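You operate a simulated robot arm through the tools that you are given. There is no shell and no other tool.

You run a simulated robot arm. Do the job below in one go: nothing can be reset, and whatever is moved stays where it is left.

## Task
Clamp mould plate P3, brush the crumbs off it, then free it and lay it in the blue tray.
Fine: green brush, back in its pot; brush only while it is clamped. Set down upright: green brush. What is to be rubbed or washed off counts as gone when no trace of it is left.

Only the result counts: the job must be done as asked and must still hold three seconds after the hand-in. Knocking over, shifting, dropping, spilling or breaking anything else fails it.

## Robot
A 6-joint arm with a three-finger gripper, fixed in place. Base frame: the origin is at the foot of the arm, x ahead of it, y to its left, z up. Lengths are in m, angles in degrees, forces in N, time in s.
Its first joint turns from -166.0 to 166.0 degrees. Payload 4.89 kg.
The tool frame sits at the grasp point between the pads (the TCP): z along the fingers, y along the line on which they close. The tips reach 0.03 m beyond it. The gripper opens to 0.164 m. The gripper's body begins 0.125 m behind the TCP.
Orientation is that of the tool frame in the base frame, as a unit quaternion [w, x, y, z]. With the fingers straight down and closing along the base's y, the tool's x points along the base's -x, its y along +y and its z along -z.

## Interface
- The arm moves only by the tool apply_moves. Its argument "increments" is a list of rows, each a list of 3 entries, a list of its own where there are three numbers: the shift along the tool's x, y, z in mm, then the turn, a rotation vector about the tool's x, y, z in degrees, then the finger opening in mm, from 0 to 164. In form: [[[dx, dy, dz], [wx, wy, wz], claw], ...]. A call has 1 to 20 rows; each row shifts and turns the commanded pose from where the row before left it, along the tool's axes as they then stand. Rows are played at 5 a second. More than 0.05 m and 8.6 degrees between two rows, or a gripper value outside its range, and nothing of the call is played. Where a pose cannot be reached the arm comes as near as it can. A force on the tool above 90 N (or 10 N above the force at the start of the call, whichever is more), or a blocked arm, ends the call early, and 0.2 s more pass. The fingers move at their own pace (about 0.108 m/s each) and stop on an object; they squeeze with about 34 N. The grip force told is the motor's: it shows also when the fingers shut on nothing. Time passes only in rows, and 0.2 s behind the last, so rows that do not move let the fingers close. The reply holds the time, the measured pose of the TCP, the force on the tool along the base axes, the opening and the grip force, in the units named above and with some noise, with the torque about the TCP (base axes, N m) and any sound that the robot's microphone picked up, and new pictures: "views" is both (left out), scene, wrist or none.
- Cameras (640 x 400 px; columns grow to the right, rows downward): "scene" is fixed at [0.0492, -0.4961, 1.6589]; the picture's right is [-0.26, -0.97, 0.00], its down [-0.81, 0.22, -0.54] and it looks along [0.52, -0.14, -0.84] (base axes); focal length 344 px, centre (320, 200). "wrist" rides on the gripper at [0.076, -0.002, -0.152] in the tool frame; the picture's right is [0.02, 1.00, 0.00], its down [-0.88, 0.02, -0.47] and it looks along [-0.47, 0.01, 0.88] (tool axes); focal length 247 px, centre (320, 200). There is no depth. A picture from a camera that has moved, and an enlarged one, comes with that camera's place and axes in the base frame and with its lens.
- lift_body(by): slides the trunk up (or, below 0, down) by that many m; the arm rides with it, the base frame stays. It gives what a move gives, with no picture.
- inspect(camera, box): a new picture of the part [left, top, right, bottom] of that camera's present view, enlarged. No time passes.
- sign_off(): hands the job in; it is judged then, once.

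Nothing tells you positions but the pictures and the camera data. Unless the task says otherwise, let go and move clear before handing in.

The tools are called by a JSON object that holds its "op" and its "data". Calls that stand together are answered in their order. apply_moves: Moves the arm, as the interface text tells. Its arguments: {"type":"object","properties":{"increments":{"type":"array","items":{"type":"array"}},"views":{"type":"string","enum":["both","scene","wrist","none"]}},"required":["increments"]} The other tools are called the same way: lift_body (by) slides the trunk up or down; inspect (camera, box) takes an enlarged picture of a part of a camera's view; sign_off () hands the job in.

At the start:

```text
t: 0.0
position: [0.4064, -0.3934, 1.1902]
orientation: [0.0, 0.001, 1.0, 0.0]
ft_force: [0.3, -0.3, 0.1]
torque: [-0.02, 0.0, 0.02]
width: 0.164
grasp_force: 0.0
trunk travel left (down, up): [-0.175, 0.215]
```

scene: 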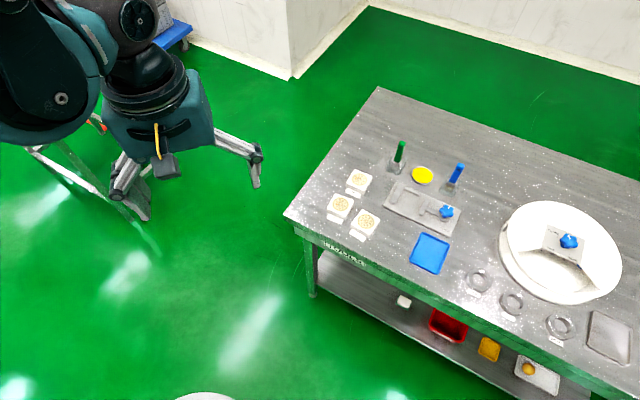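
wrist: 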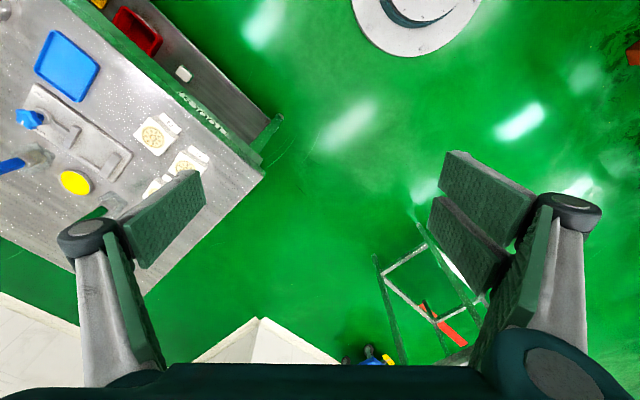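

I see a steel table with three mould plates, a green brush in a pot, a clamp fixture, a blue tray and other items. First I will look closer at each area to read labels and work out positions.

{"op": "inspect", "data": {"camera": "scene", "box": [310, 150, 410, 250]}}

{"op": "inspect", "data": {"camera": "scene", "box": [370, 130, 480, 240]}}

{"op": "inspect", "data": {"camera": "scene", "box": [400, 200, 640, 400]}}

{"op": "inspect", "data": {"camera": "wrist", "box": [0, 0, 280, 240]}}

```text
4.00 times, centred on (360, 200) of scene
camera zoom: at [0.0492, -0.4961, 1.6589], right [-0.26, -0.97, 0.0], down [-0.81, 0.22, -0.54], along [0.52, -0.14, -0.84], focal length 1378 px, centre (160, 200)
```

zoom: 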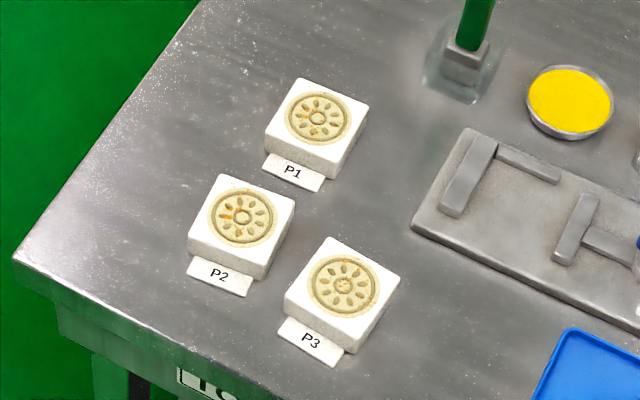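

```text
3.64 times, centred on (425, 185) of scene
camera zoom: at [0.0492, -0.4961, 1.6589], right [-0.26, -0.97, 0.0], down [-0.81, 0.22, -0.54], along [0.52, -0.14, -0.84], focal length 1252 px, centre (-62, 254)
```

zoom: 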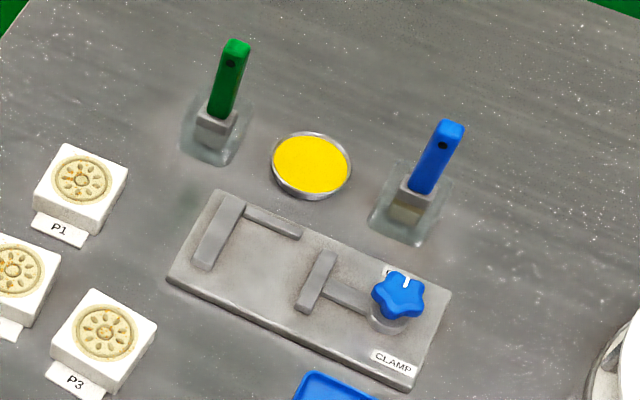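

```text
2.00 times, centred on (520, 300) of scene
camera zoom: at [0.0492, -0.4961, 1.6589], right [-0.26, -0.97, 0.0], down [-0.81, 0.22, -0.54], along [0.52, -0.14, -0.84], focal length 689 px, centre (-80, 0)
```

zoom: 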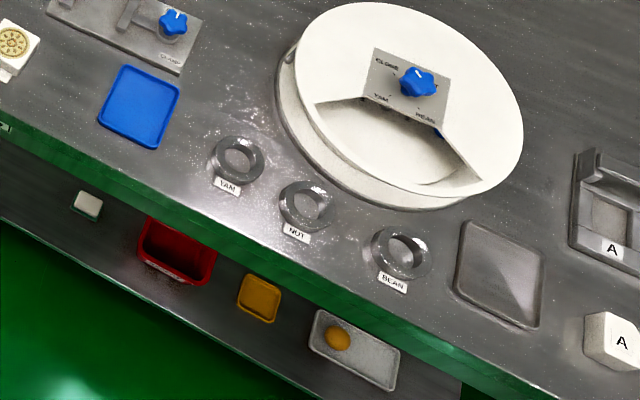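

```text
1.67 times, centred on (140, 120) of wrist
camera zoom: at [0.331, -0.3951, 1.3435], right [-0.02, 1.0, 0.0], down [0.88, 0.02, 0.47], along [0.47, 0.01, -0.88], focal length 412 px, centre (620, 333)
```

zoom: 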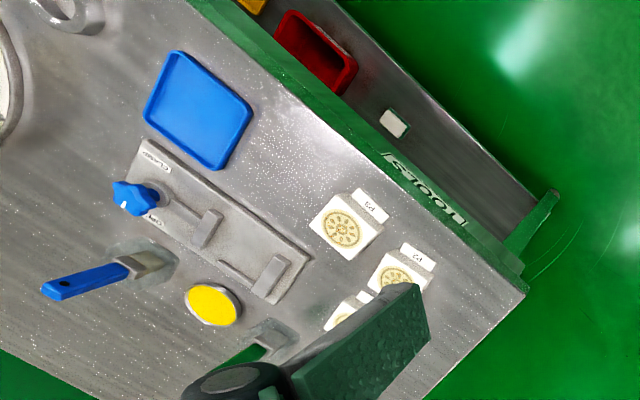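

The table stands diagonally in front of the arm, with its top near z≈0.8 and its depth running along about (0.7,-0.7). P3 looks to be near (0.47,-0.74). I will yaw the tool 45° so the wrist camera faces the table, and look again.

{"op": "apply_moves", "data": {"increments": [[[0, 0, 0], [0, 0, 7.5], 164], [[0, 0, 0], [0, 0, 7.5], 164], [[0, 0, 0], [0, 0, 7.5], 164], [[0, 0, 0], [0, 0, 7.5], 164], [[0, 0, 0], [0, 0, 7.5], 164], [[0, 0, 0], [0, 0, 7.5], 164]], "views": "both"}}

```text
t: 1.4
position: [0.4072, -0.3955, 1.1913]
orientation: [0.0, 0.383, 0.924, 0.0]
ft_force: [-0.1, 0.2, 0.2]
torque: [-0.01, 0.02, 0.01]
width: 0.1642
grasp_force: 0.0
trunk travel left (down, up): [-0.175, 0.215]
camera wrist: at [0.3528, -0.3413, 1.3438], right [0.69, 0.72, 0.0], down [0.63, -0.61, 0.47], along [0.34, -0.33, -0.88], focal length 247 px, centre (320, 200)
```

scene: 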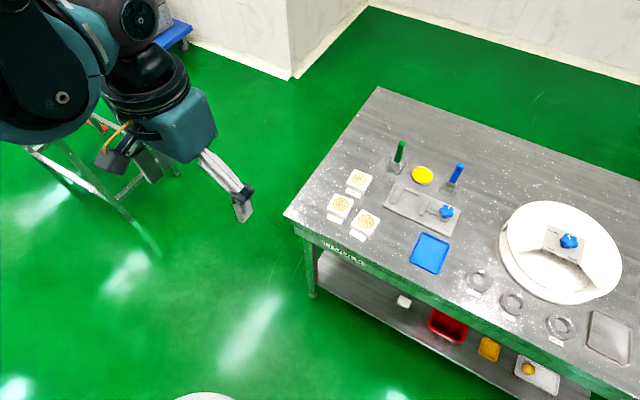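
wrist: 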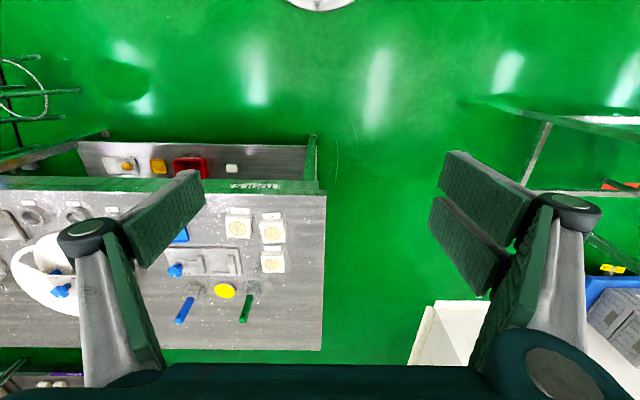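

The table's depth axis is aligned with the tool after the yaw, and the clamp area sits off to the right of the outward direction. I'll move over it for a close view.

{"op": "apply_moves", "data": {"increments": [[[-26.5, -32.5, 11], [0, 0, 0], 164], [[-26.5, -32.5, 11], [0, 0, 0], 164], [[-26.5, -32.5, 11], [0, 0, 0], 164], [[-26.5, -32.5, 11], [0, 0, 0], 164], [[-26.5, -32.5, 11], [0, 0, 0], 164], [[-26.5, -32.5, 11], [0, 0, 0], 164], [[-26.5, -32.5, 11], [0, 0, 0], 164], [[-26.5, -32.5, 11], [0, 0, 0], 164]], "views": "both"}}

```text
t: 3.2
position: [0.3722, -0.7255, 1.1035]
orientation: [0.0, 0.382, 0.924, 0.001]
ft_force: [-1.0, 2.0, 1.0]
torque: [-0.29, -0.03, -0.01]
width: 0.164
grasp_force: 0.2
trunk travel left (down, up): [-0.175, 0.215]
camera wrist: at [0.3172, -0.6718, 1.2564], right [0.69, 0.72, 0.0], down [0.64, -0.61, 0.47], along [0.34, -0.33, -0.88], focal length 247 px, centre (320, 200)
```

scene: 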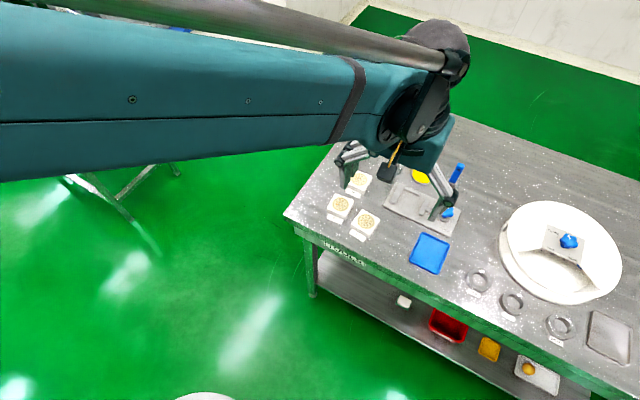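
wrist: 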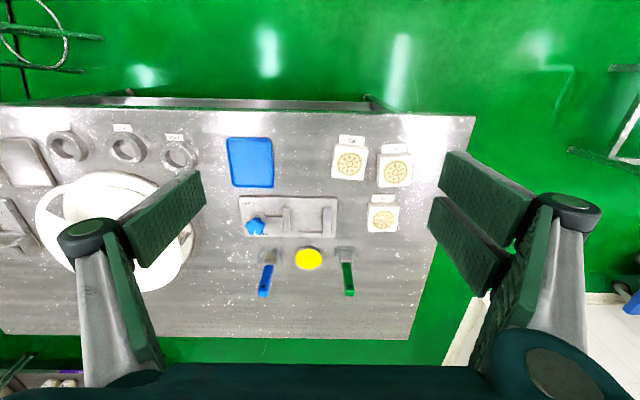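

I now have a clear wrist view of the clamp, plates, tray and brush pots. I'll enlarge these to measure them.

{"op": "inspect", "data": {"camera": "wrist", "box": [215, 120, 415, 245]}}

{"op": "inspect", "data": {"camera": "wrist", "box": [230, 185, 350, 260]}}

{"op": "inspect", "data": {"camera": "wrist", "box": [240, 235, 370, 310]}}

{"op": "inspect", "data": {"camera": "wrist", "box": [320, 125, 420, 240]}}

```text
3.20 times, centred on (315, 182) of wrist
camera zoom: at [0.3172, -0.6718, 1.2564], right [0.69, 0.72, 0.0], down [0.64, -0.61, 0.47], along [0.34, -0.33, -0.88], focal length 790 px, centre (336, 256)
```

zoom: 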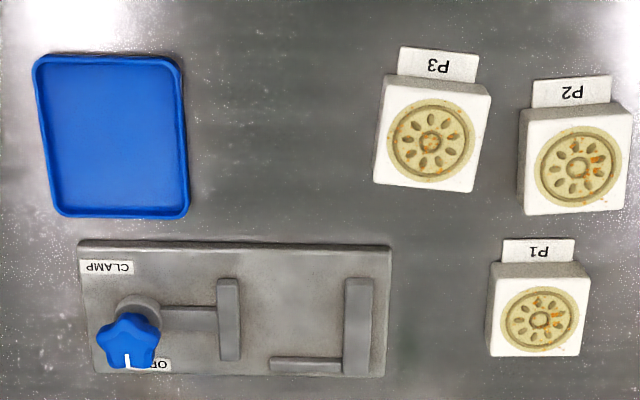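

```text
5.33 times, centred on (290, 222) of wrist
camera zoom: at [0.3172, -0.6718, 1.2564], right [0.69, 0.72, 0.0], down [0.64, -0.61, 0.47], along [0.34, -0.33, -0.88], focal length 1317 px, centre (480, 80)
```

zoom: 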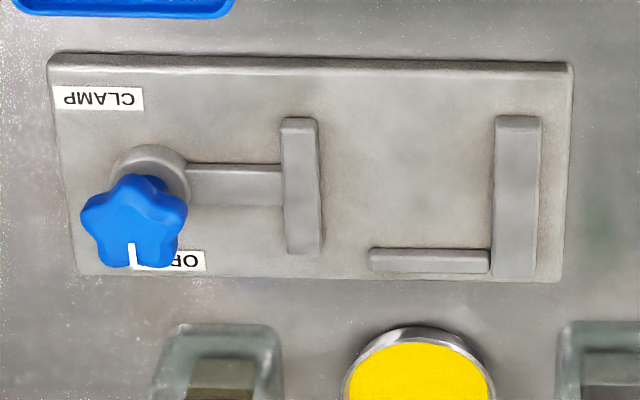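

```text
4.92 times, centred on (305, 272) of wrist
camera zoom: at [0.3172, -0.6718, 1.2564], right [0.69, 0.72, 0.0], down [0.64, -0.61, 0.47], along [0.34, -0.33, -0.88], focal length 1216 px, centre (394, -157)
```

zoom: 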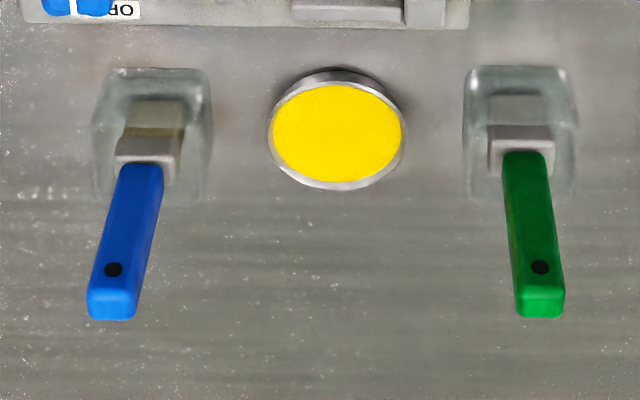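

```text
3.48 times, centred on (370, 182) of wrist
camera zoom: at [0.3172, -0.6718, 1.2564], right [0.69, 0.72, 0.0], down [0.64, -0.61, 0.47], along [0.34, -0.33, -0.88], focal length 859 px, centre (146, 261)
```

zoom: 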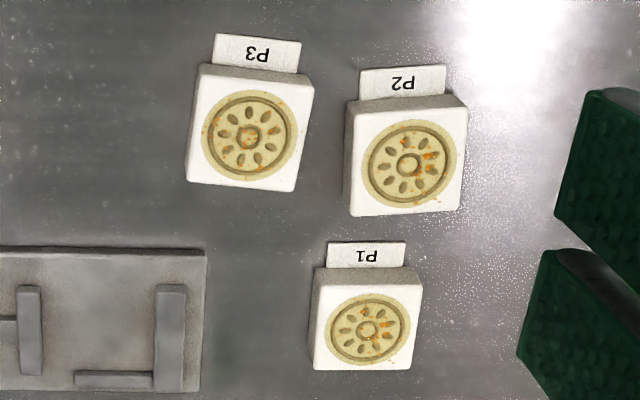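

Measured so far: the clamp base is about 0.20 x 0.10 m with its top near z≈0.80, roughly 1.03 m from the base axis. I need to learn how far the arm can reach, so I will extend further out at a safe height.

{"op": "apply_moves", "data": {"increments": [[[-35, -12, 10], [0, 0, 0], 164], [[-35, -12, 10], [0, 0, 0], 164], [[-35, -12, 10], [0, 0, 0], 164], [[-35, -12, 10], [0, 0, 0], 164], [[-35, -12, 10], [0, 0, 0], 164]], "views": "both"}}

```text
t: 4.4
position: [0.4541, -0.8946, 1.0565]
orientation: [0.001, 0.382, 0.924, 0.001]
ft_force: [-1.0, 2.1, 1.6]
torque: [-0.2, -0.11, -0.02]
width: 0.1638
grasp_force: 0.0
trunk travel left (down, up): [-0.175, 0.215]
camera wrist: at [0.3995, -0.8411, 1.209], right [0.69, 0.72, 0.0], down [0.64, -0.61, 0.47], along [0.34, -0.33, -0.88], focal length 247 px, centre (320, 200)
```

scene: 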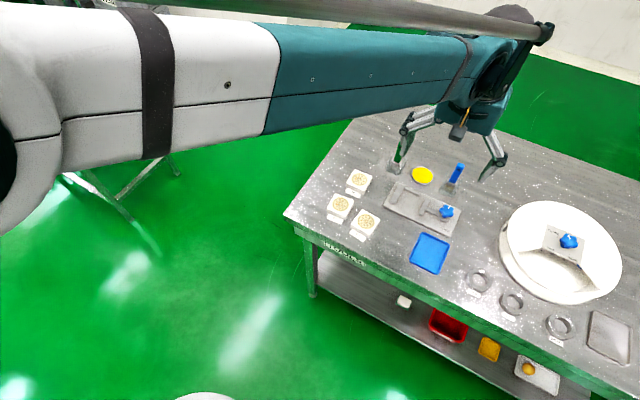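
wrist: 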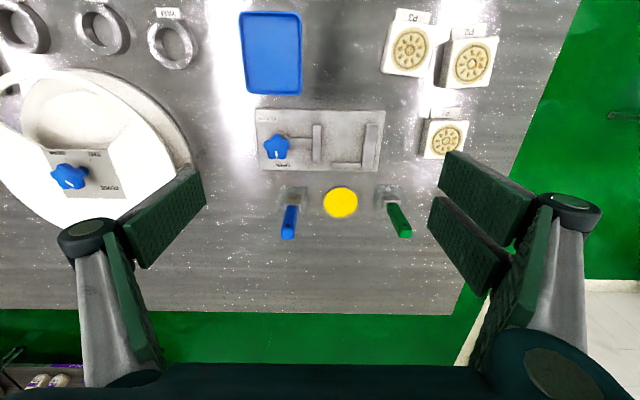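

The arm reaches 1.0 m out at this height without trouble. I'll enlarge the clamp, the pots and the plates from this nearer viewpoint.

{"op": "inspect", "data": {"camera": "wrist", "box": [240, 95, 400, 195]}}

{"op": "inspect", "data": {"camera": "wrist", "box": [260, 170, 430, 260]}}

{"op": "inspect", "data": {"camera": "wrist", "box": [370, 0, 510, 88]}}

{"op": "inspect", "data": {"camera": "scene", "box": [370, 150, 490, 225]}}

```text
4.00 times, centred on (320, 145) of wrist
camera zoom: at [0.3995, -0.8411, 1.209], right [0.69, 0.72, 0.0], down [0.64, -0.61, 0.47], along [0.34, -0.33, -0.88], focal length 988 px, centre (320, 420)
```

zoom: 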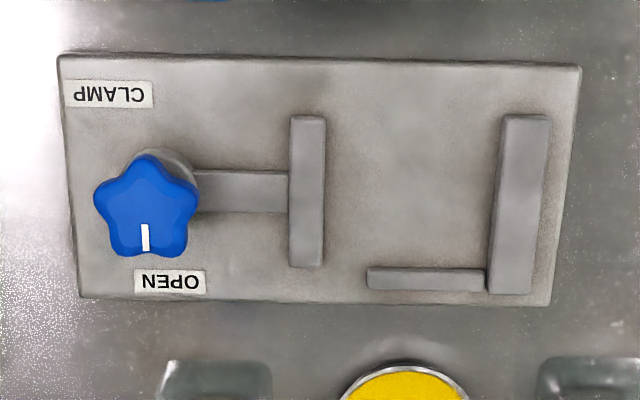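

```text
3.76 times, centred on (345, 215) of wrist
camera zoom: at [0.3995, -0.8411, 1.209], right [0.69, 0.72, 0.0], down [0.64, -0.61, 0.47], along [0.34, -0.33, -0.88], focal length 930 px, centre (226, 144)
```

zoom: 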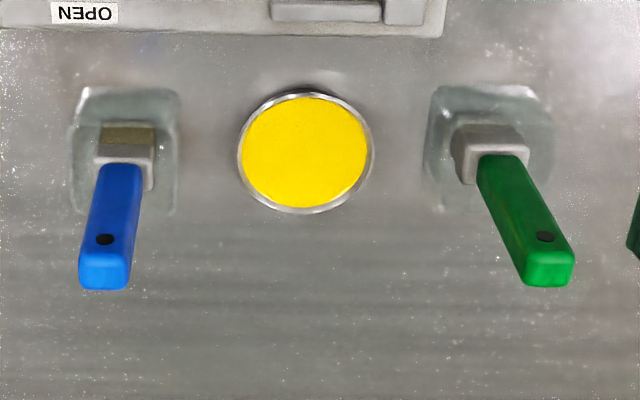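

```text
4.55 times, centred on (440, 44) of wrist
camera zoom: at [0.3995, -0.8411, 1.209], right [0.69, 0.72, 0.0], down [0.64, -0.61, 0.47], along [0.34, -0.33, -0.88], focal length 1123 px, centre (-226, 909)
```

zoom: 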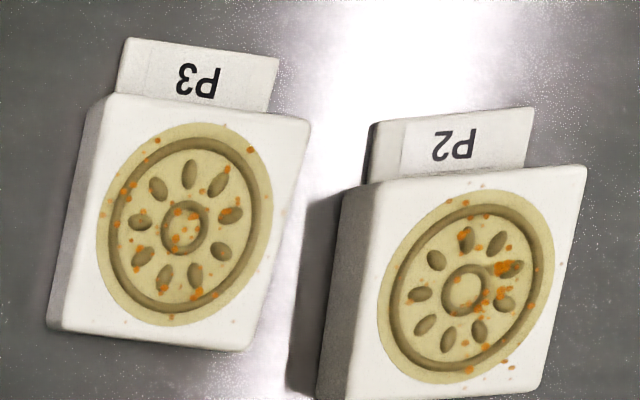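

```text
5.33 times, centred on (430, 188) of scene
camera zoom: at [0.0492, -0.4961, 1.6589], right [-0.26, -0.97, 0.0], down [-0.81, 0.22, -0.54], along [0.52, -0.14, -0.84], focal length 1837 px, centre (-267, 267)
```

zoom: 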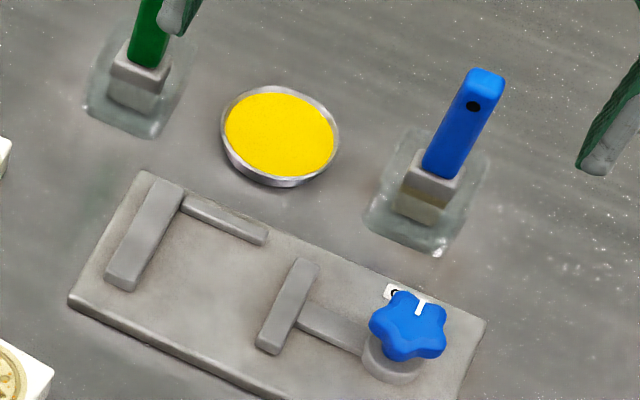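

The arm is free of obstacles here. P3 is about 58 mm square, centred near u=0.193, v=0.853 in table axes and yawed about 5°. The clamp gap is about 70 mm with low jaws, so I need to grip P3 near its top. I'll go closer to P3 to measure its thickness and neighbours.

{"op": "apply_moves", "data": {"increments": [[[29.7, 19.75, 17.7], [0, 0, 0], 164], [[29.7, 19.75, 17.7], [0, 0, 0], 164], [[29.7, 19.75, 17.7], [0, 0, 0], 164], [[29.7, 19.75, 17.7], [0, 0, 0], 164], [[29.7, 19.75, 17.7], [0, 0, 0], 164], [[29.7, 19.75, 17.7], [0, 0, 0], 164]], "views": "wrist"}}

{"op": "inspect", "data": {"camera": "wrist", "box": [220, 100, 420, 225]}}

```text
t: 5.8
position: [0.413, -0.6859, 0.9471]
orientation: [0.0, 0.383, 0.924, 0.001]
ft_force: [0.2, -1.5, 0.4]
torque: [0.18, 0.01, 0.02]
width: 0.1641
grasp_force: 0.1
trunk travel left (down, up): [-0.175, 0.215]
camera wrist: at [0.3581, -0.6321, 1.1003], right [0.69, 0.72, 0.0], down [0.64, -0.61, 0.47], along [0.34, -0.33, -0.88], focal length 247 px, centre (320, 200)
```

wrist: 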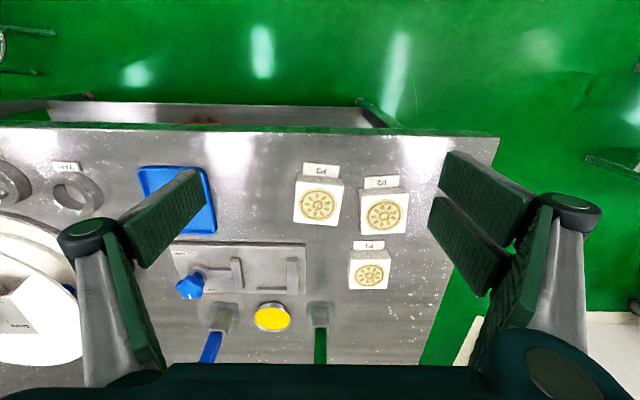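

```text
3.20 times, centred on (320, 162) of wrist
camera zoom: at [0.3581, -0.6321, 1.1003], right [0.69, 0.72, 0.0], down [0.64, -0.61, 0.47], along [0.34, -0.33, -0.88], focal length 790 px, centre (320, 320)
```

zoom: 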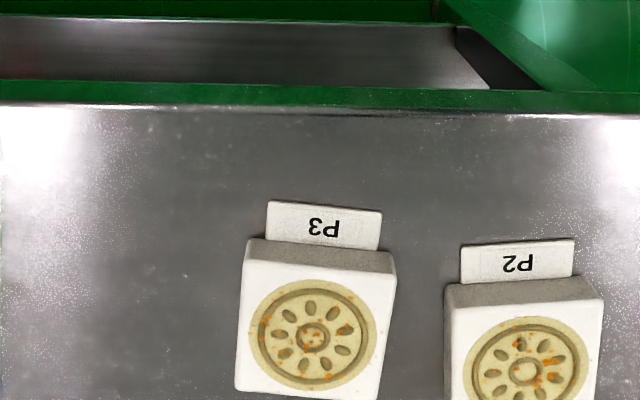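

P3's front face and its label tab are now visible. I'll zoom in further to get the corners.

{"op": "inspect", "data": {"camera": "wrist", "box": [280, 155, 420, 242]}}

{"op": "inspect", "data": {"camera": "wrist", "box": [290, 160, 350, 230]}}

{"op": "inspect", "data": {"camera": "wrist", "box": [160, 235, 320, 335]}}

{"op": "inspect", "data": {"camera": "scene", "box": [320, 160, 400, 240]}}

```text
4.57 times, centred on (350, 198) of wrist
camera zoom: at [0.3581, -0.6321, 1.1003], right [0.69, 0.72, 0.0], down [0.64, -0.61, 0.47], along [0.34, -0.33, -0.88], focal length 1129 px, centre (183, 207)
```

zoom: 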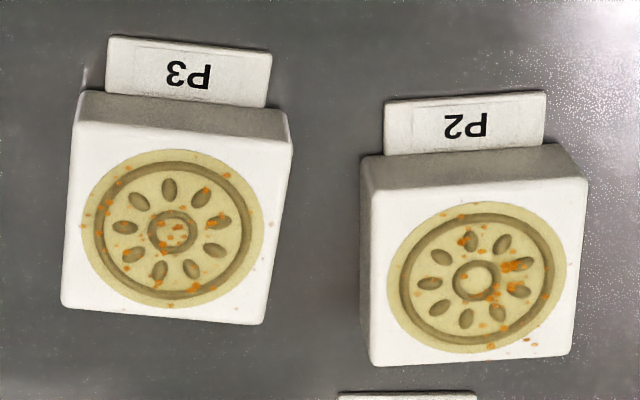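

```text
5.71 times, centred on (320, 195) of wrist
camera zoom: at [0.3581, -0.6321, 1.1003], right [0.69, 0.72, 0.0], down [0.64, -0.61, 0.47], along [0.34, -0.33, -0.88], focal length 1411 px, centre (320, 229)
```

zoom: 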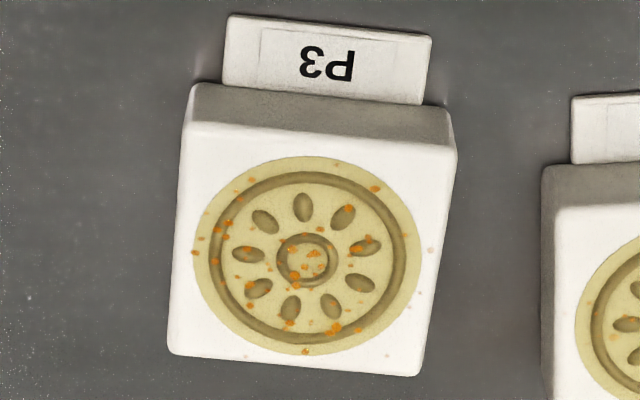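

```text
4.00 times, centred on (240, 285) of wrist
camera zoom: at [0.3581, -0.6321, 1.1003], right [0.69, 0.72, 0.0], down [0.64, -0.61, 0.47], along [0.34, -0.33, -0.88], focal length 988 px, centre (640, -140)
```

zoom: 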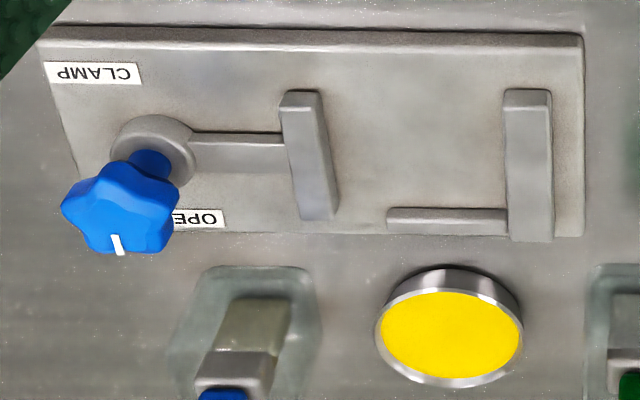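

```text
5.00 times, centred on (360, 200) of scene
camera zoom: at [0.0492, -0.4961, 1.6589], right [-0.26, -0.97, 0.0], down [-0.81, 0.22, -0.54], along [0.52, -0.14, -0.84], focal length 1722 px, centre (120, 200)
```

zoom: 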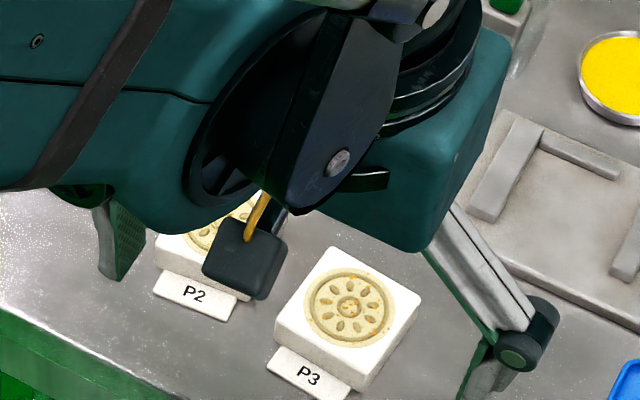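

The table top works out near z=0.80 and P3 near 60 x 60 x 20 mm. I'll zoom into the clamp jaws and knob for their heights.

{"op": "inspect", "data": {"camera": "wrist", "box": [255, 248, 310, 300]}}

{"op": "inspect", "data": {"camera": "wrist", "box": [165, 240, 250, 300]}}

{"op": "inspect", "data": {"camera": "wrist", "box": [195, 290, 345, 370]}}

{"op": "inspect", "data": {"camera": "wrist", "box": [130, 155, 230, 245]}}

```text
7.69 times, centred on (282, 274) of wrist
camera zoom: at [0.3581, -0.6321, 1.1003], right [0.69, 0.72, 0.0], down [0.64, -0.61, 0.47], along [0.34, -0.33, -0.88], focal length 1900 px, centre (608, -369)
```

zoom: 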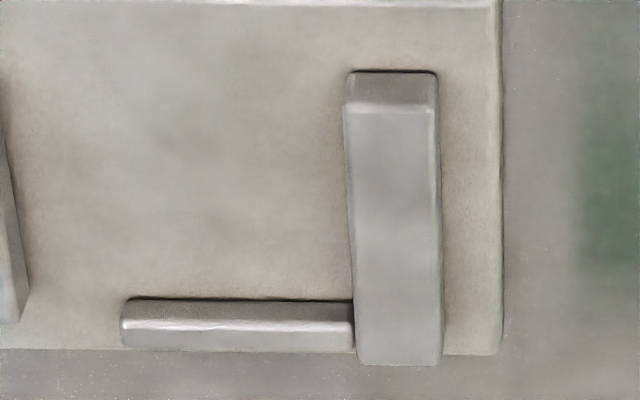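

```text
6.67 times, centred on (208, 270) of wrist
camera zoom: at [0.3581, -0.6321, 1.1003], right [0.69, 0.72, 0.0], down [0.64, -0.61, 0.47], along [0.34, -0.33, -0.88], focal length 1646 px, centre (1070, -267)
```

zoom: 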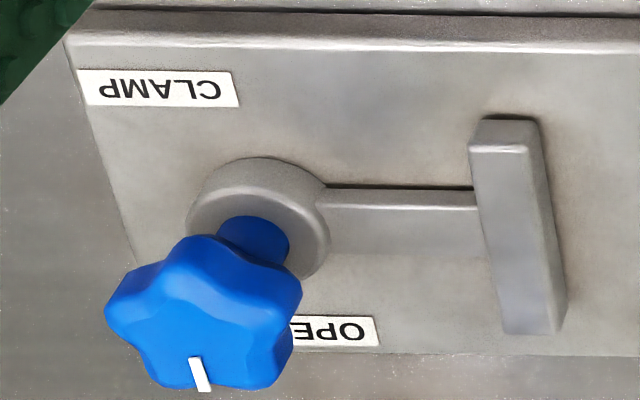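

```text
4.27 times, centred on (270, 330) of wrist
camera zoom: at [0.3581, -0.6321, 1.1003], right [0.69, 0.72, 0.0], down [0.64, -0.61, 0.47], along [0.34, -0.33, -0.88], focal length 1054 px, centre (533, -355)
```

zoom: 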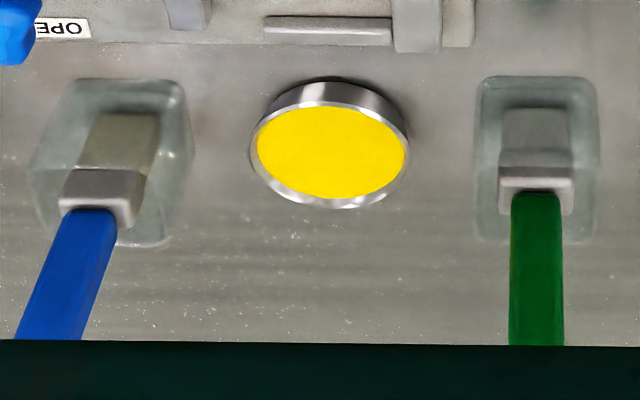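

```text
4.44 times, centred on (180, 200) of wrist
camera zoom: at [0.3581, -0.6321, 1.1003], right [0.69, 0.72, 0.0], down [0.64, -0.61, 0.47], along [0.34, -0.33, -0.88], focal length 1098 px, centre (942, 200)
```

zoom: 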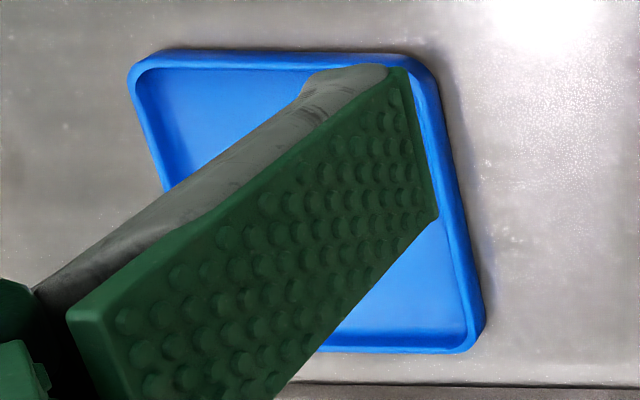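

P3 is centred near u=0.1935, v=0.8557 and yawed about 5° clockwise; the jaws stand about 10 mm above the clamp base and P3 is about 20 mm thick. I'll move above P3, match its yaw, narrow the fingers to 72 mm and check alignment.

{"op": "apply_moves", "data": {"increments": [[[-39.4, -0.5, 0], [0, 0, 0], 120], [[-39.3, 0, 0], [0, 0, 0], 72], [[0, 0, 0], [0, 0, 5.1], 72], [[0, 0, 0], [0, 0, 0], 72], [[0, 0, 0], [0, 0, 0], 72]], "views": "wrist"}}

{"op": "inspect", "data": {"camera": "wrist", "box": [220, 90, 420, 215]}}

```text
t: 7.0
position: [0.4675, -0.7394, 0.9471]
orientation: [0.0, 0.424, 0.906, 0.0]
ft_force: [-0.5, -0.1, -0.5]
torque: [0.04, 0.03, -0.01]
width: 0.072
grasp_force: 0.0
trunk travel left (down, up): [-0.175, 0.215]
camera wrist: at [0.4178, -0.6816, 1.1003], right [0.75, 0.66, 0.0], down [0.58, -0.66, 0.47], along [0.31, -0.36, -0.88], focal length 247 px, centre (320, 200)
```

wrist: 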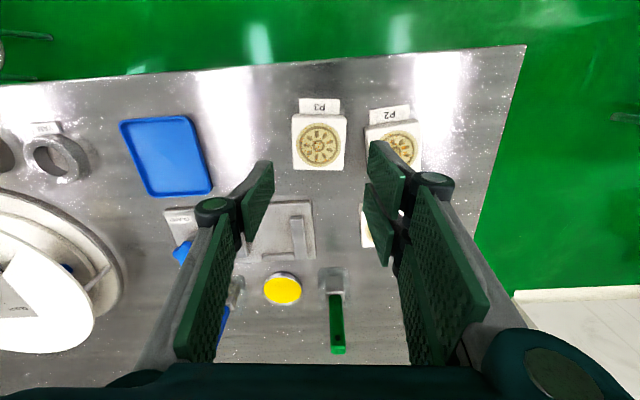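

```text
3.20 times, centred on (320, 152) of wrist
camera zoom: at [0.4178, -0.6816, 1.1003], right [0.75, 0.66, 0.0], down [0.58, -0.66, 0.47], along [0.31, -0.36, -0.88], focal length 790 px, centre (320, 352)
```

zoom: 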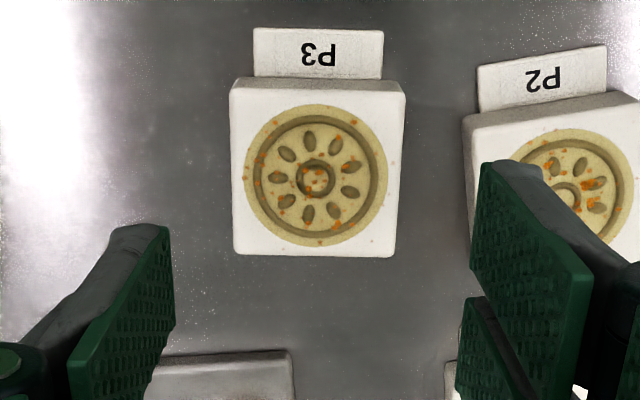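

The tool is now square with P3, off by about 2 mm in each direction. I'll correct that and descend part way for a check.

{"op": "apply_moves", "data": {"increments": [[[-2, -1.7, 0], [0, 0, 0.2], 72], [[0, 0, 35], [0, 0, 0], 72], [[0, 0, 35], [0, 0, 0], 72], [[0, 0, 0], [0, 0, 0], 72]], "views": "both"}}

{"op": "inspect", "data": {"camera": "wrist", "box": [220, 120, 420, 245]}}

```text
t: 8.0
position: [0.4689, -0.7421, 0.8761]
orientation: [0.0, 0.425, 0.905, 0.0]
ft_force: [0.2, 0.0, -1.2]
torque: [0.0, 0.03, 0.02]
width: 0.072
grasp_force: 0.1
trunk travel left (down, up): [-0.175, 0.215]
camera wrist: at [0.4183, -0.6839, 1.0296], right [0.76, 0.65, 0.0], down [0.58, -0.67, 0.47], along [0.31, -0.36, -0.88], focal length 247 px, centre (320, 200)
```

scene: 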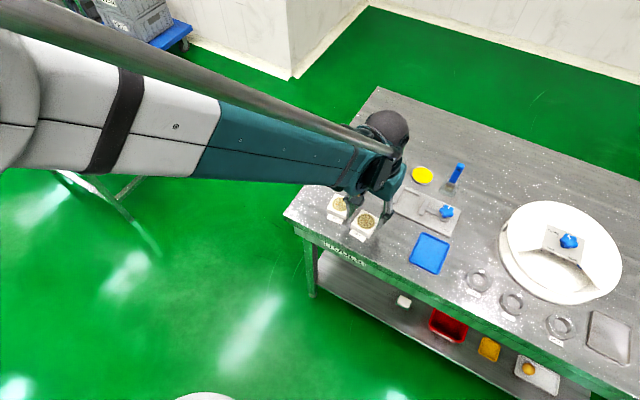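
wrist: 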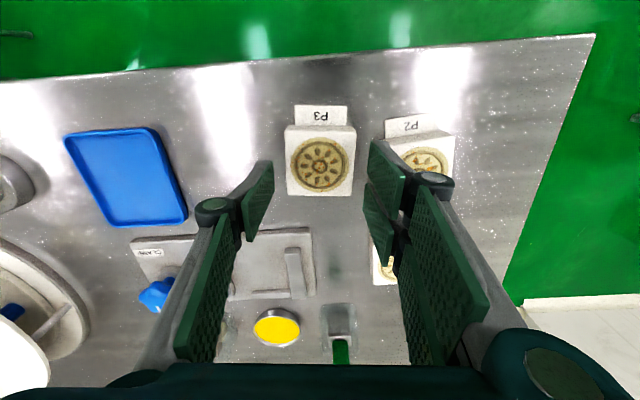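

```text
3.20 times, centred on (320, 182) of wrist
camera zoom: at [0.4183, -0.6839, 1.0296], right [0.76, 0.65, 0.0], down [0.58, -0.67, 0.47], along [0.31, -0.36, -0.88], focal length 790 px, centre (320, 256)
```

zoom: 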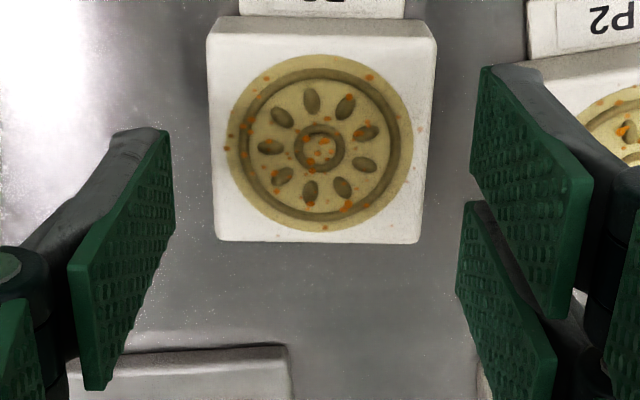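

The fingers are centred on P3 with clearance to P2 on the right. I'll descend so the tips overlap only the top of the plate, close gently, and use the grip width to pin down the scale.

{"op": "apply_moves", "data": {"increments": [[[0, 0, 16], [0, 0, 0], 72], [[0, 0, 15], [0, 0, 0], 72], [[0, 0, 0], [0, 0, 0], 72]], "views": "wrist"}}

{"op": "inspect", "data": {"camera": "wrist", "box": [240, 120, 400, 220]}}

{"op": "inspect", "data": {"camera": "scene", "box": [325, 175, 415, 245]}}

```text
t: 8.8
position: [0.469, -0.7412, 0.846]
orientation: [-0.001, 0.425, 0.905, 0.0]
ft_force: [-0.3, 0.3, -0.3]
torque: [-0.01, 0.0, 0.02]
width: 0.072
grasp_force: 0.1
trunk travel left (down, up): [-0.175, 0.215]
camera wrist: at [0.4192, -0.6834, 0.9991], right [0.76, 0.65, 0.0], down [0.58, -0.67, 0.47], along [0.31, -0.36, -0.88], focal length 247 px, centre (320, 200)
```

wrist: 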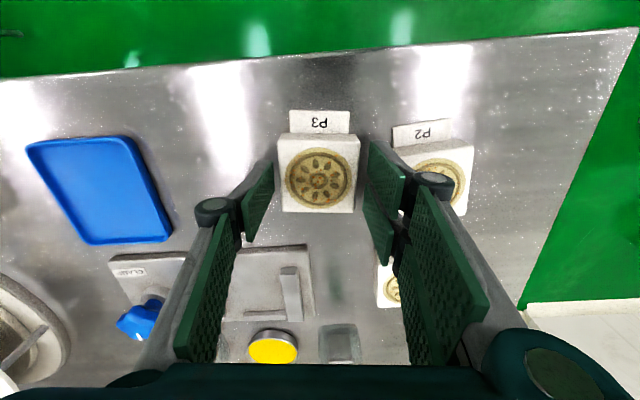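

```text
4.00 times, centred on (320, 170) of wrist
camera zoom: at [0.4192, -0.6834, 0.9991], right [0.76, 0.65, 0.0], down [0.58, -0.67, 0.47], along [0.31, -0.36, -0.88], focal length 988 px, centre (320, 320)
```

zoom: 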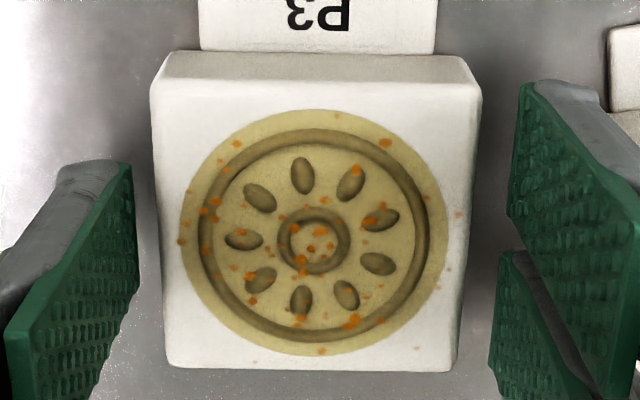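

```text
5.71 times, centred on (370, 210) of scene
camera zoom: at [0.0492, -0.4961, 1.6589], right [-0.26, -0.97, 0.0], down [-0.81, 0.22, -0.54], along [0.52, -0.14, -0.84], focal length 1968 px, centre (34, 143)
```

zoom: 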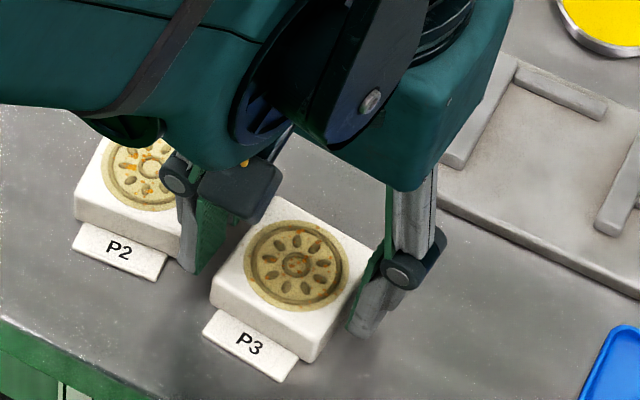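

P3 is well centred between the pads, which overlap its top few millimetres. I'll go 2 mm lower and close.

{"op": "apply_moves", "data": {"increments": [[[0, -0.8, 2], [0, 0, 0], 72], [[0, 0, 0], [0, 0, 0], 66], [[0, 0, 0], [0, 0, 0], 50], [[0, 0, 0], [0, 0, 0], 50], [[0, 0, 0], [0, 0, 0], 50]], "views": "wrist"}}

{"op": "inspect", "data": {"camera": "wrist", "box": [240, 120, 400, 220]}}

{"op": "inspect", "data": {"camera": "scene", "box": [325, 175, 415, 245]}}

```text
t: 10.0
position: [0.469, -0.742, 0.8445]
orientation: [-0.001, 0.425, 0.905, 0.0]
ft_force: [-0.5, -0.6, 0.3]
torque: [-0.02, -0.01, -0.01]
width: 0.0591
grasp_force: 33.3
trunk travel left (down, up): [-0.175, 0.215]
camera wrist: at [0.4185, -0.6841, 0.9968], right [0.76, 0.65, 0.0], down [0.58, -0.67, 0.47], along [0.31, -0.36, -0.88], focal length 247 px, centre (320, 200)
```

wrist: 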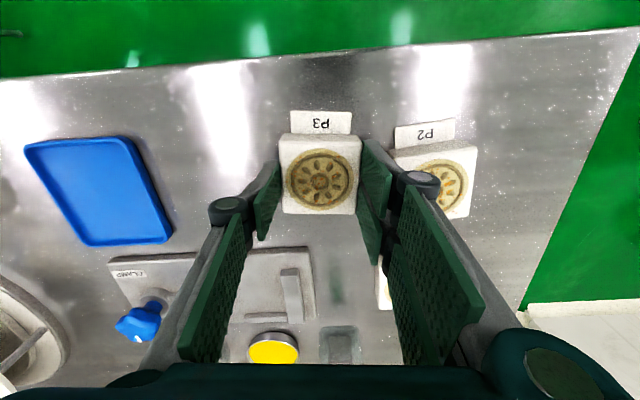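

```text
4.00 times, centred on (320, 170) of wrist
camera zoom: at [0.4185, -0.6841, 0.9968], right [0.76, 0.65, 0.0], down [0.58, -0.67, 0.47], along [0.31, -0.36, -0.88], focal length 988 px, centre (320, 320)
```

zoom: 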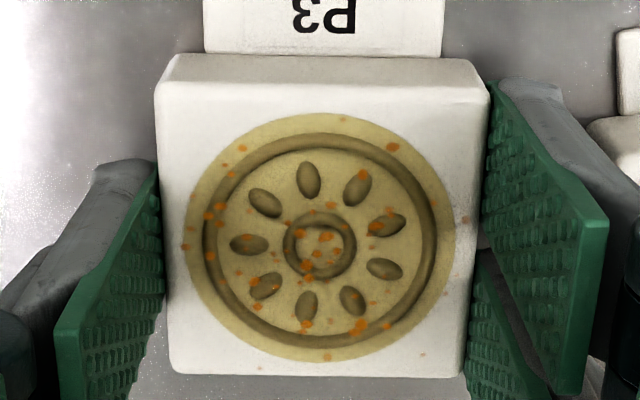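

```text
5.71 times, centred on (370, 210) of scene
camera zoom: at [0.0492, -0.4961, 1.6589], right [-0.26, -0.97, 0.0], down [-0.81, 0.22, -0.54], along [0.52, -0.14, -0.84], focal length 1968 px, centre (34, 143)
```

zoom: 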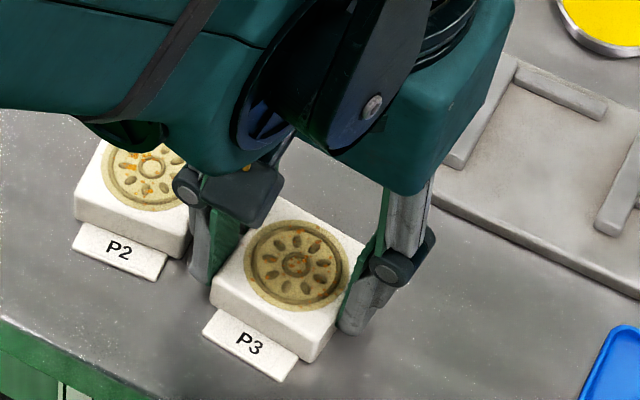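

P3 is gripped (59 mm, 33 N). I'll lift it 60 mm, square it to the clamp, and carry it over the clamp gap.

{"op": "apply_moves", "data": {"increments": [[[0, 0, -10], [0, 0, 0], 50], [[0, 0, -25], [0, 0, 0], 50], [[0, 0, -25], [0, 0, 0], 50], [[0, 0, 0], [0, 0, -5.3], 50], [[-32, -19.9, 0], [0, 0, 0], 50], [[-32, -19.9, 0], [0, 0, 0], 50], [[-32, -19.9, 0], [0, 0, 0], 50], [[-31.7, -19.8, 0], [0, 0, 0], 50], [[0, 0, 0], [0, 0, 0], 50]], "views": "both"}}

{"op": "inspect", "data": {"camera": "wrist", "box": [220, 120, 420, 245]}}

{"op": "inspect", "data": {"camera": "scene", "box": [350, 150, 480, 250]}}

```text
t: 12.0
position: [0.5025, -0.8901, 0.9029]
orientation: [0.0, 0.383, 0.924, 0.0]
ft_force: [0.5, -1.2, -1.9]
torque: [0.03, 0.03, -0.01]
width: 0.0592
grasp_force: 34.1
trunk travel left (down, up): [-0.175, 0.215]
camera wrist: at [0.4479, -0.8368, 1.0551], right [0.69, 0.72, 0.0], down [0.64, -0.61, 0.47], along [0.34, -0.33, -0.88], focal length 247 px, centre (320, 200)
```

scene: 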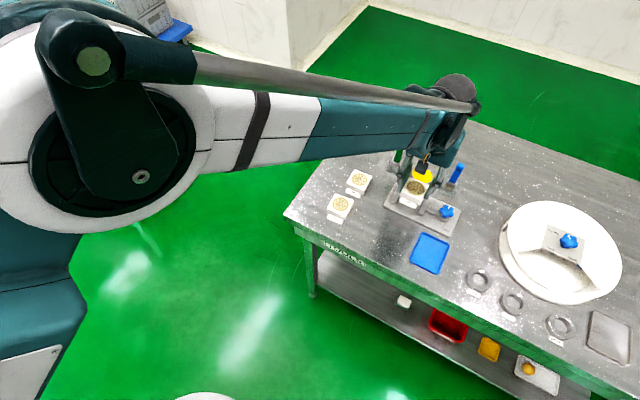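
wrist: 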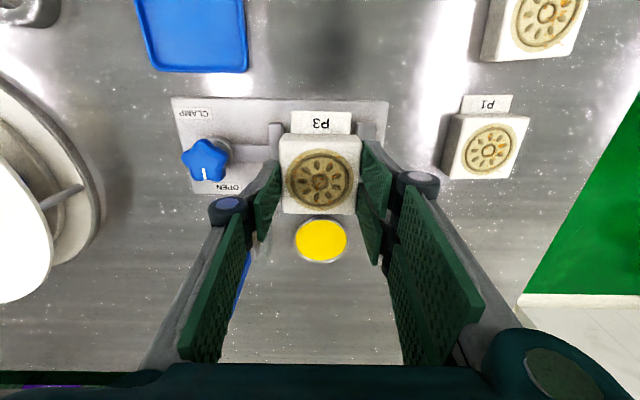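

```text
3.20 times, centred on (320, 182) of wrist
camera zoom: at [0.4479, -0.8368, 1.0551], right [0.69, 0.72, 0.0], down [0.64, -0.61, 0.47], along [0.34, -0.33, -0.88], focal length 790 px, centre (320, 256)
```

zoom: 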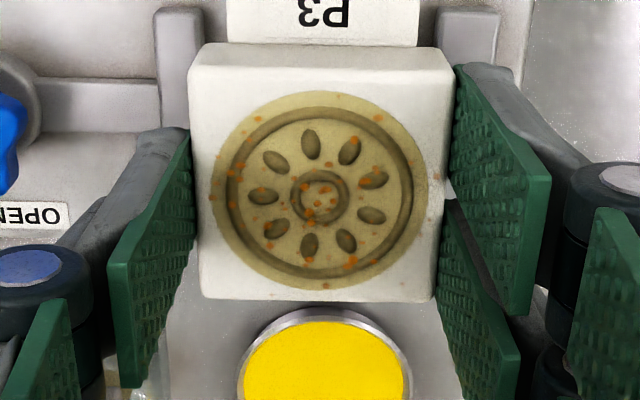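

```text
4.00 times, centred on (415, 200) of scene
camera zoom: at [0.0492, -0.4961, 1.6589], right [-0.26, -0.97, 0.0], down [-0.81, 0.22, -0.54], along [0.52, -0.14, -0.84], focal length 1378 px, centre (-60, 200)
```

zoom: 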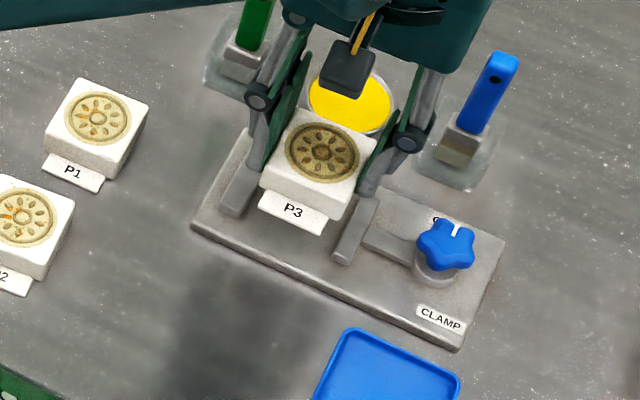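

P3 hangs centred over the gap, about 5 mm clear of each jaw and 4 mm clear of the rear rail, and the label tab moves with it. I'll lower it in stages while watching the force.

{"op": "apply_moves", "data": {"increments": [[[0, 0, 20], [0, 0, 0], 50], [[0, 0, 15], [0, 0, 0], 50], [[0, 0, 9], [0, 0, 0], 50], [[0, 0, 0], [0, 0, 0], 50]], "views": "both"}}

{"op": "inspect", "data": {"camera": "wrist", "box": [220, 90, 420, 215]}}

{"op": "inspect", "data": {"camera": "scene", "box": [375, 160, 475, 240]}}

```text
t: 13.0
position: [0.5008, -0.8904, 0.8591]
orientation: [0.0, 0.383, 0.924, -0.001]
ft_force: [0.1, -0.9, -0.9]
torque: [0.0, 0.02, 0.02]
width: 0.0592
grasp_force: 33.9
trunk travel left (down, up): [-0.175, 0.215]
camera wrist: at [0.4465, -0.8362, 1.0117], right [0.69, 0.72, 0.0], down [0.64, -0.61, 0.47], along [0.34, -0.33, -0.88], focal length 247 px, centre (320, 200)
```

scene: 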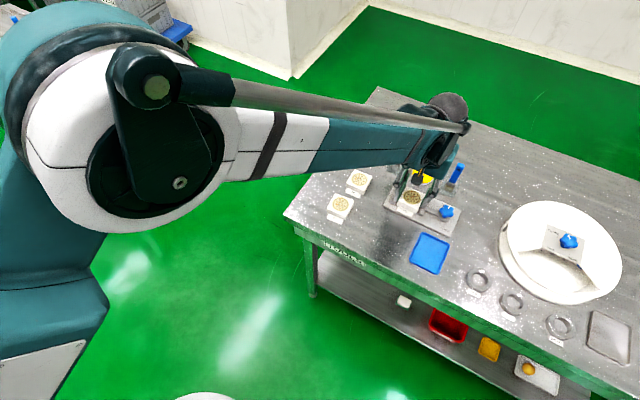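
wrist: 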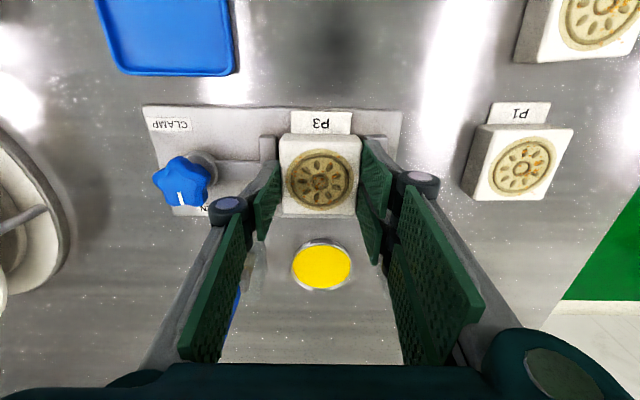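

```text
3.20 times, centred on (320, 152) of wrist
camera zoom: at [0.4465, -0.8362, 1.0117], right [0.69, 0.72, 0.0], down [0.64, -0.61, 0.47], along [0.34, -0.33, -0.88], focal length 790 px, centre (320, 352)
```

zoom: 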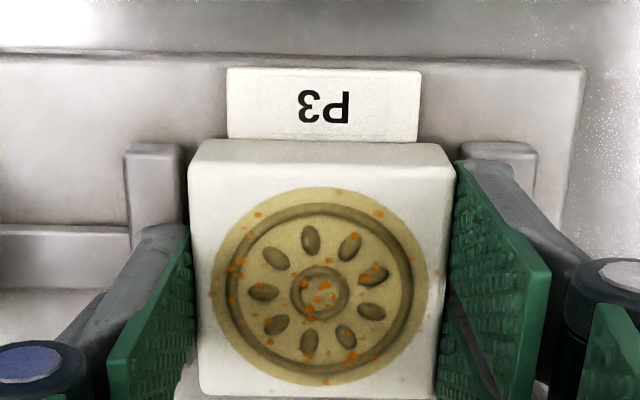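

```text
5.00 times, centred on (425, 200) of scene
camera zoom: at [0.0492, -0.4961, 1.6589], right [-0.26, -0.97, 0.0], down [-0.81, 0.22, -0.54], along [0.52, -0.14, -0.84], focal length 1722 px, centre (-205, 200)
```

zoom: 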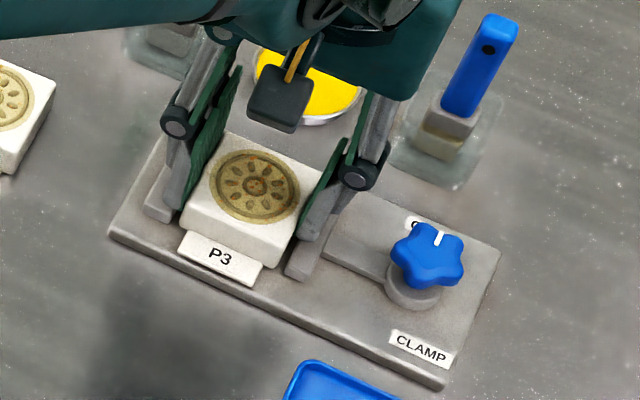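

About 6 mm remain before P3 should touch the base. I'll go down 4 mm and check the force.

{"op": "apply_moves", "data": {"increments": [[[0, 0, 2], [0, 0, 0], 50], [[0, 0, 2], [0, 0, 0], 50], [[0, 0, 0], [0, 0, 0], 50]], "views": "none"}}

```text
t: 13.8
position: [0.5015, -0.8904, 0.8559]
orientation: [-0.001, 0.383, 0.924, 0.0]
ft_force: [1.6, -3.9, 11.5]
torque: [0.15, 0.14, -0.04]
width: 0.0589
grasp_force: 34.3
trunk travel left (down, up): [-0.175, 0.215]
```

There is 11.5 N of upward force, so something touches. I'll look to see whether it is the plate on the base or a finger on a jaw.

{"op": "inspect", "data": {"camera": "wrist", "box": [240, 110, 400, 220]}}

{"op": "inspect", "data": {"camera": "scene", "box": [390, 170, 450, 220]}}

```text
3.64 times, centred on (320, 165) of wrist
camera zoom: at [0.4459, -0.8363, 1.0087], right [0.69, 0.72, 0.0], down [0.64, -0.61, 0.47], along [0.34, -0.33, -0.88], focal length 898 px, centre (320, 327)
```

zoom: 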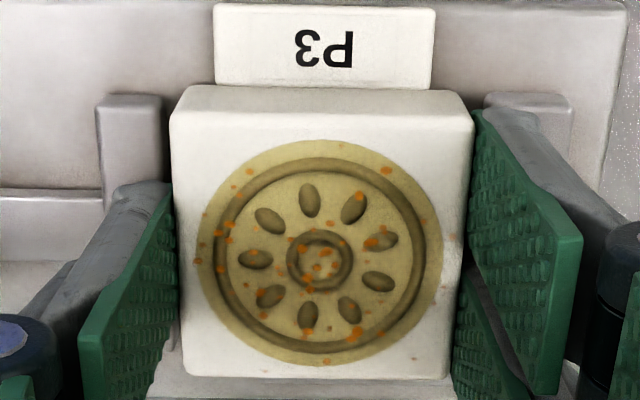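

```text
8.00 times, centred on (420, 195) of scene
camera zoom: at [0.0492, -0.4961, 1.6589], right [-0.26, -0.97, 0.0], down [-0.81, 0.22, -0.54], along [0.52, -0.14, -0.84], focal length 2755 px, centre (-480, 240)
```

zoom: 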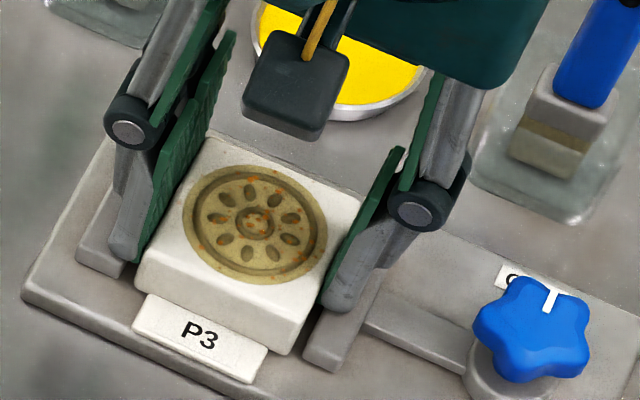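

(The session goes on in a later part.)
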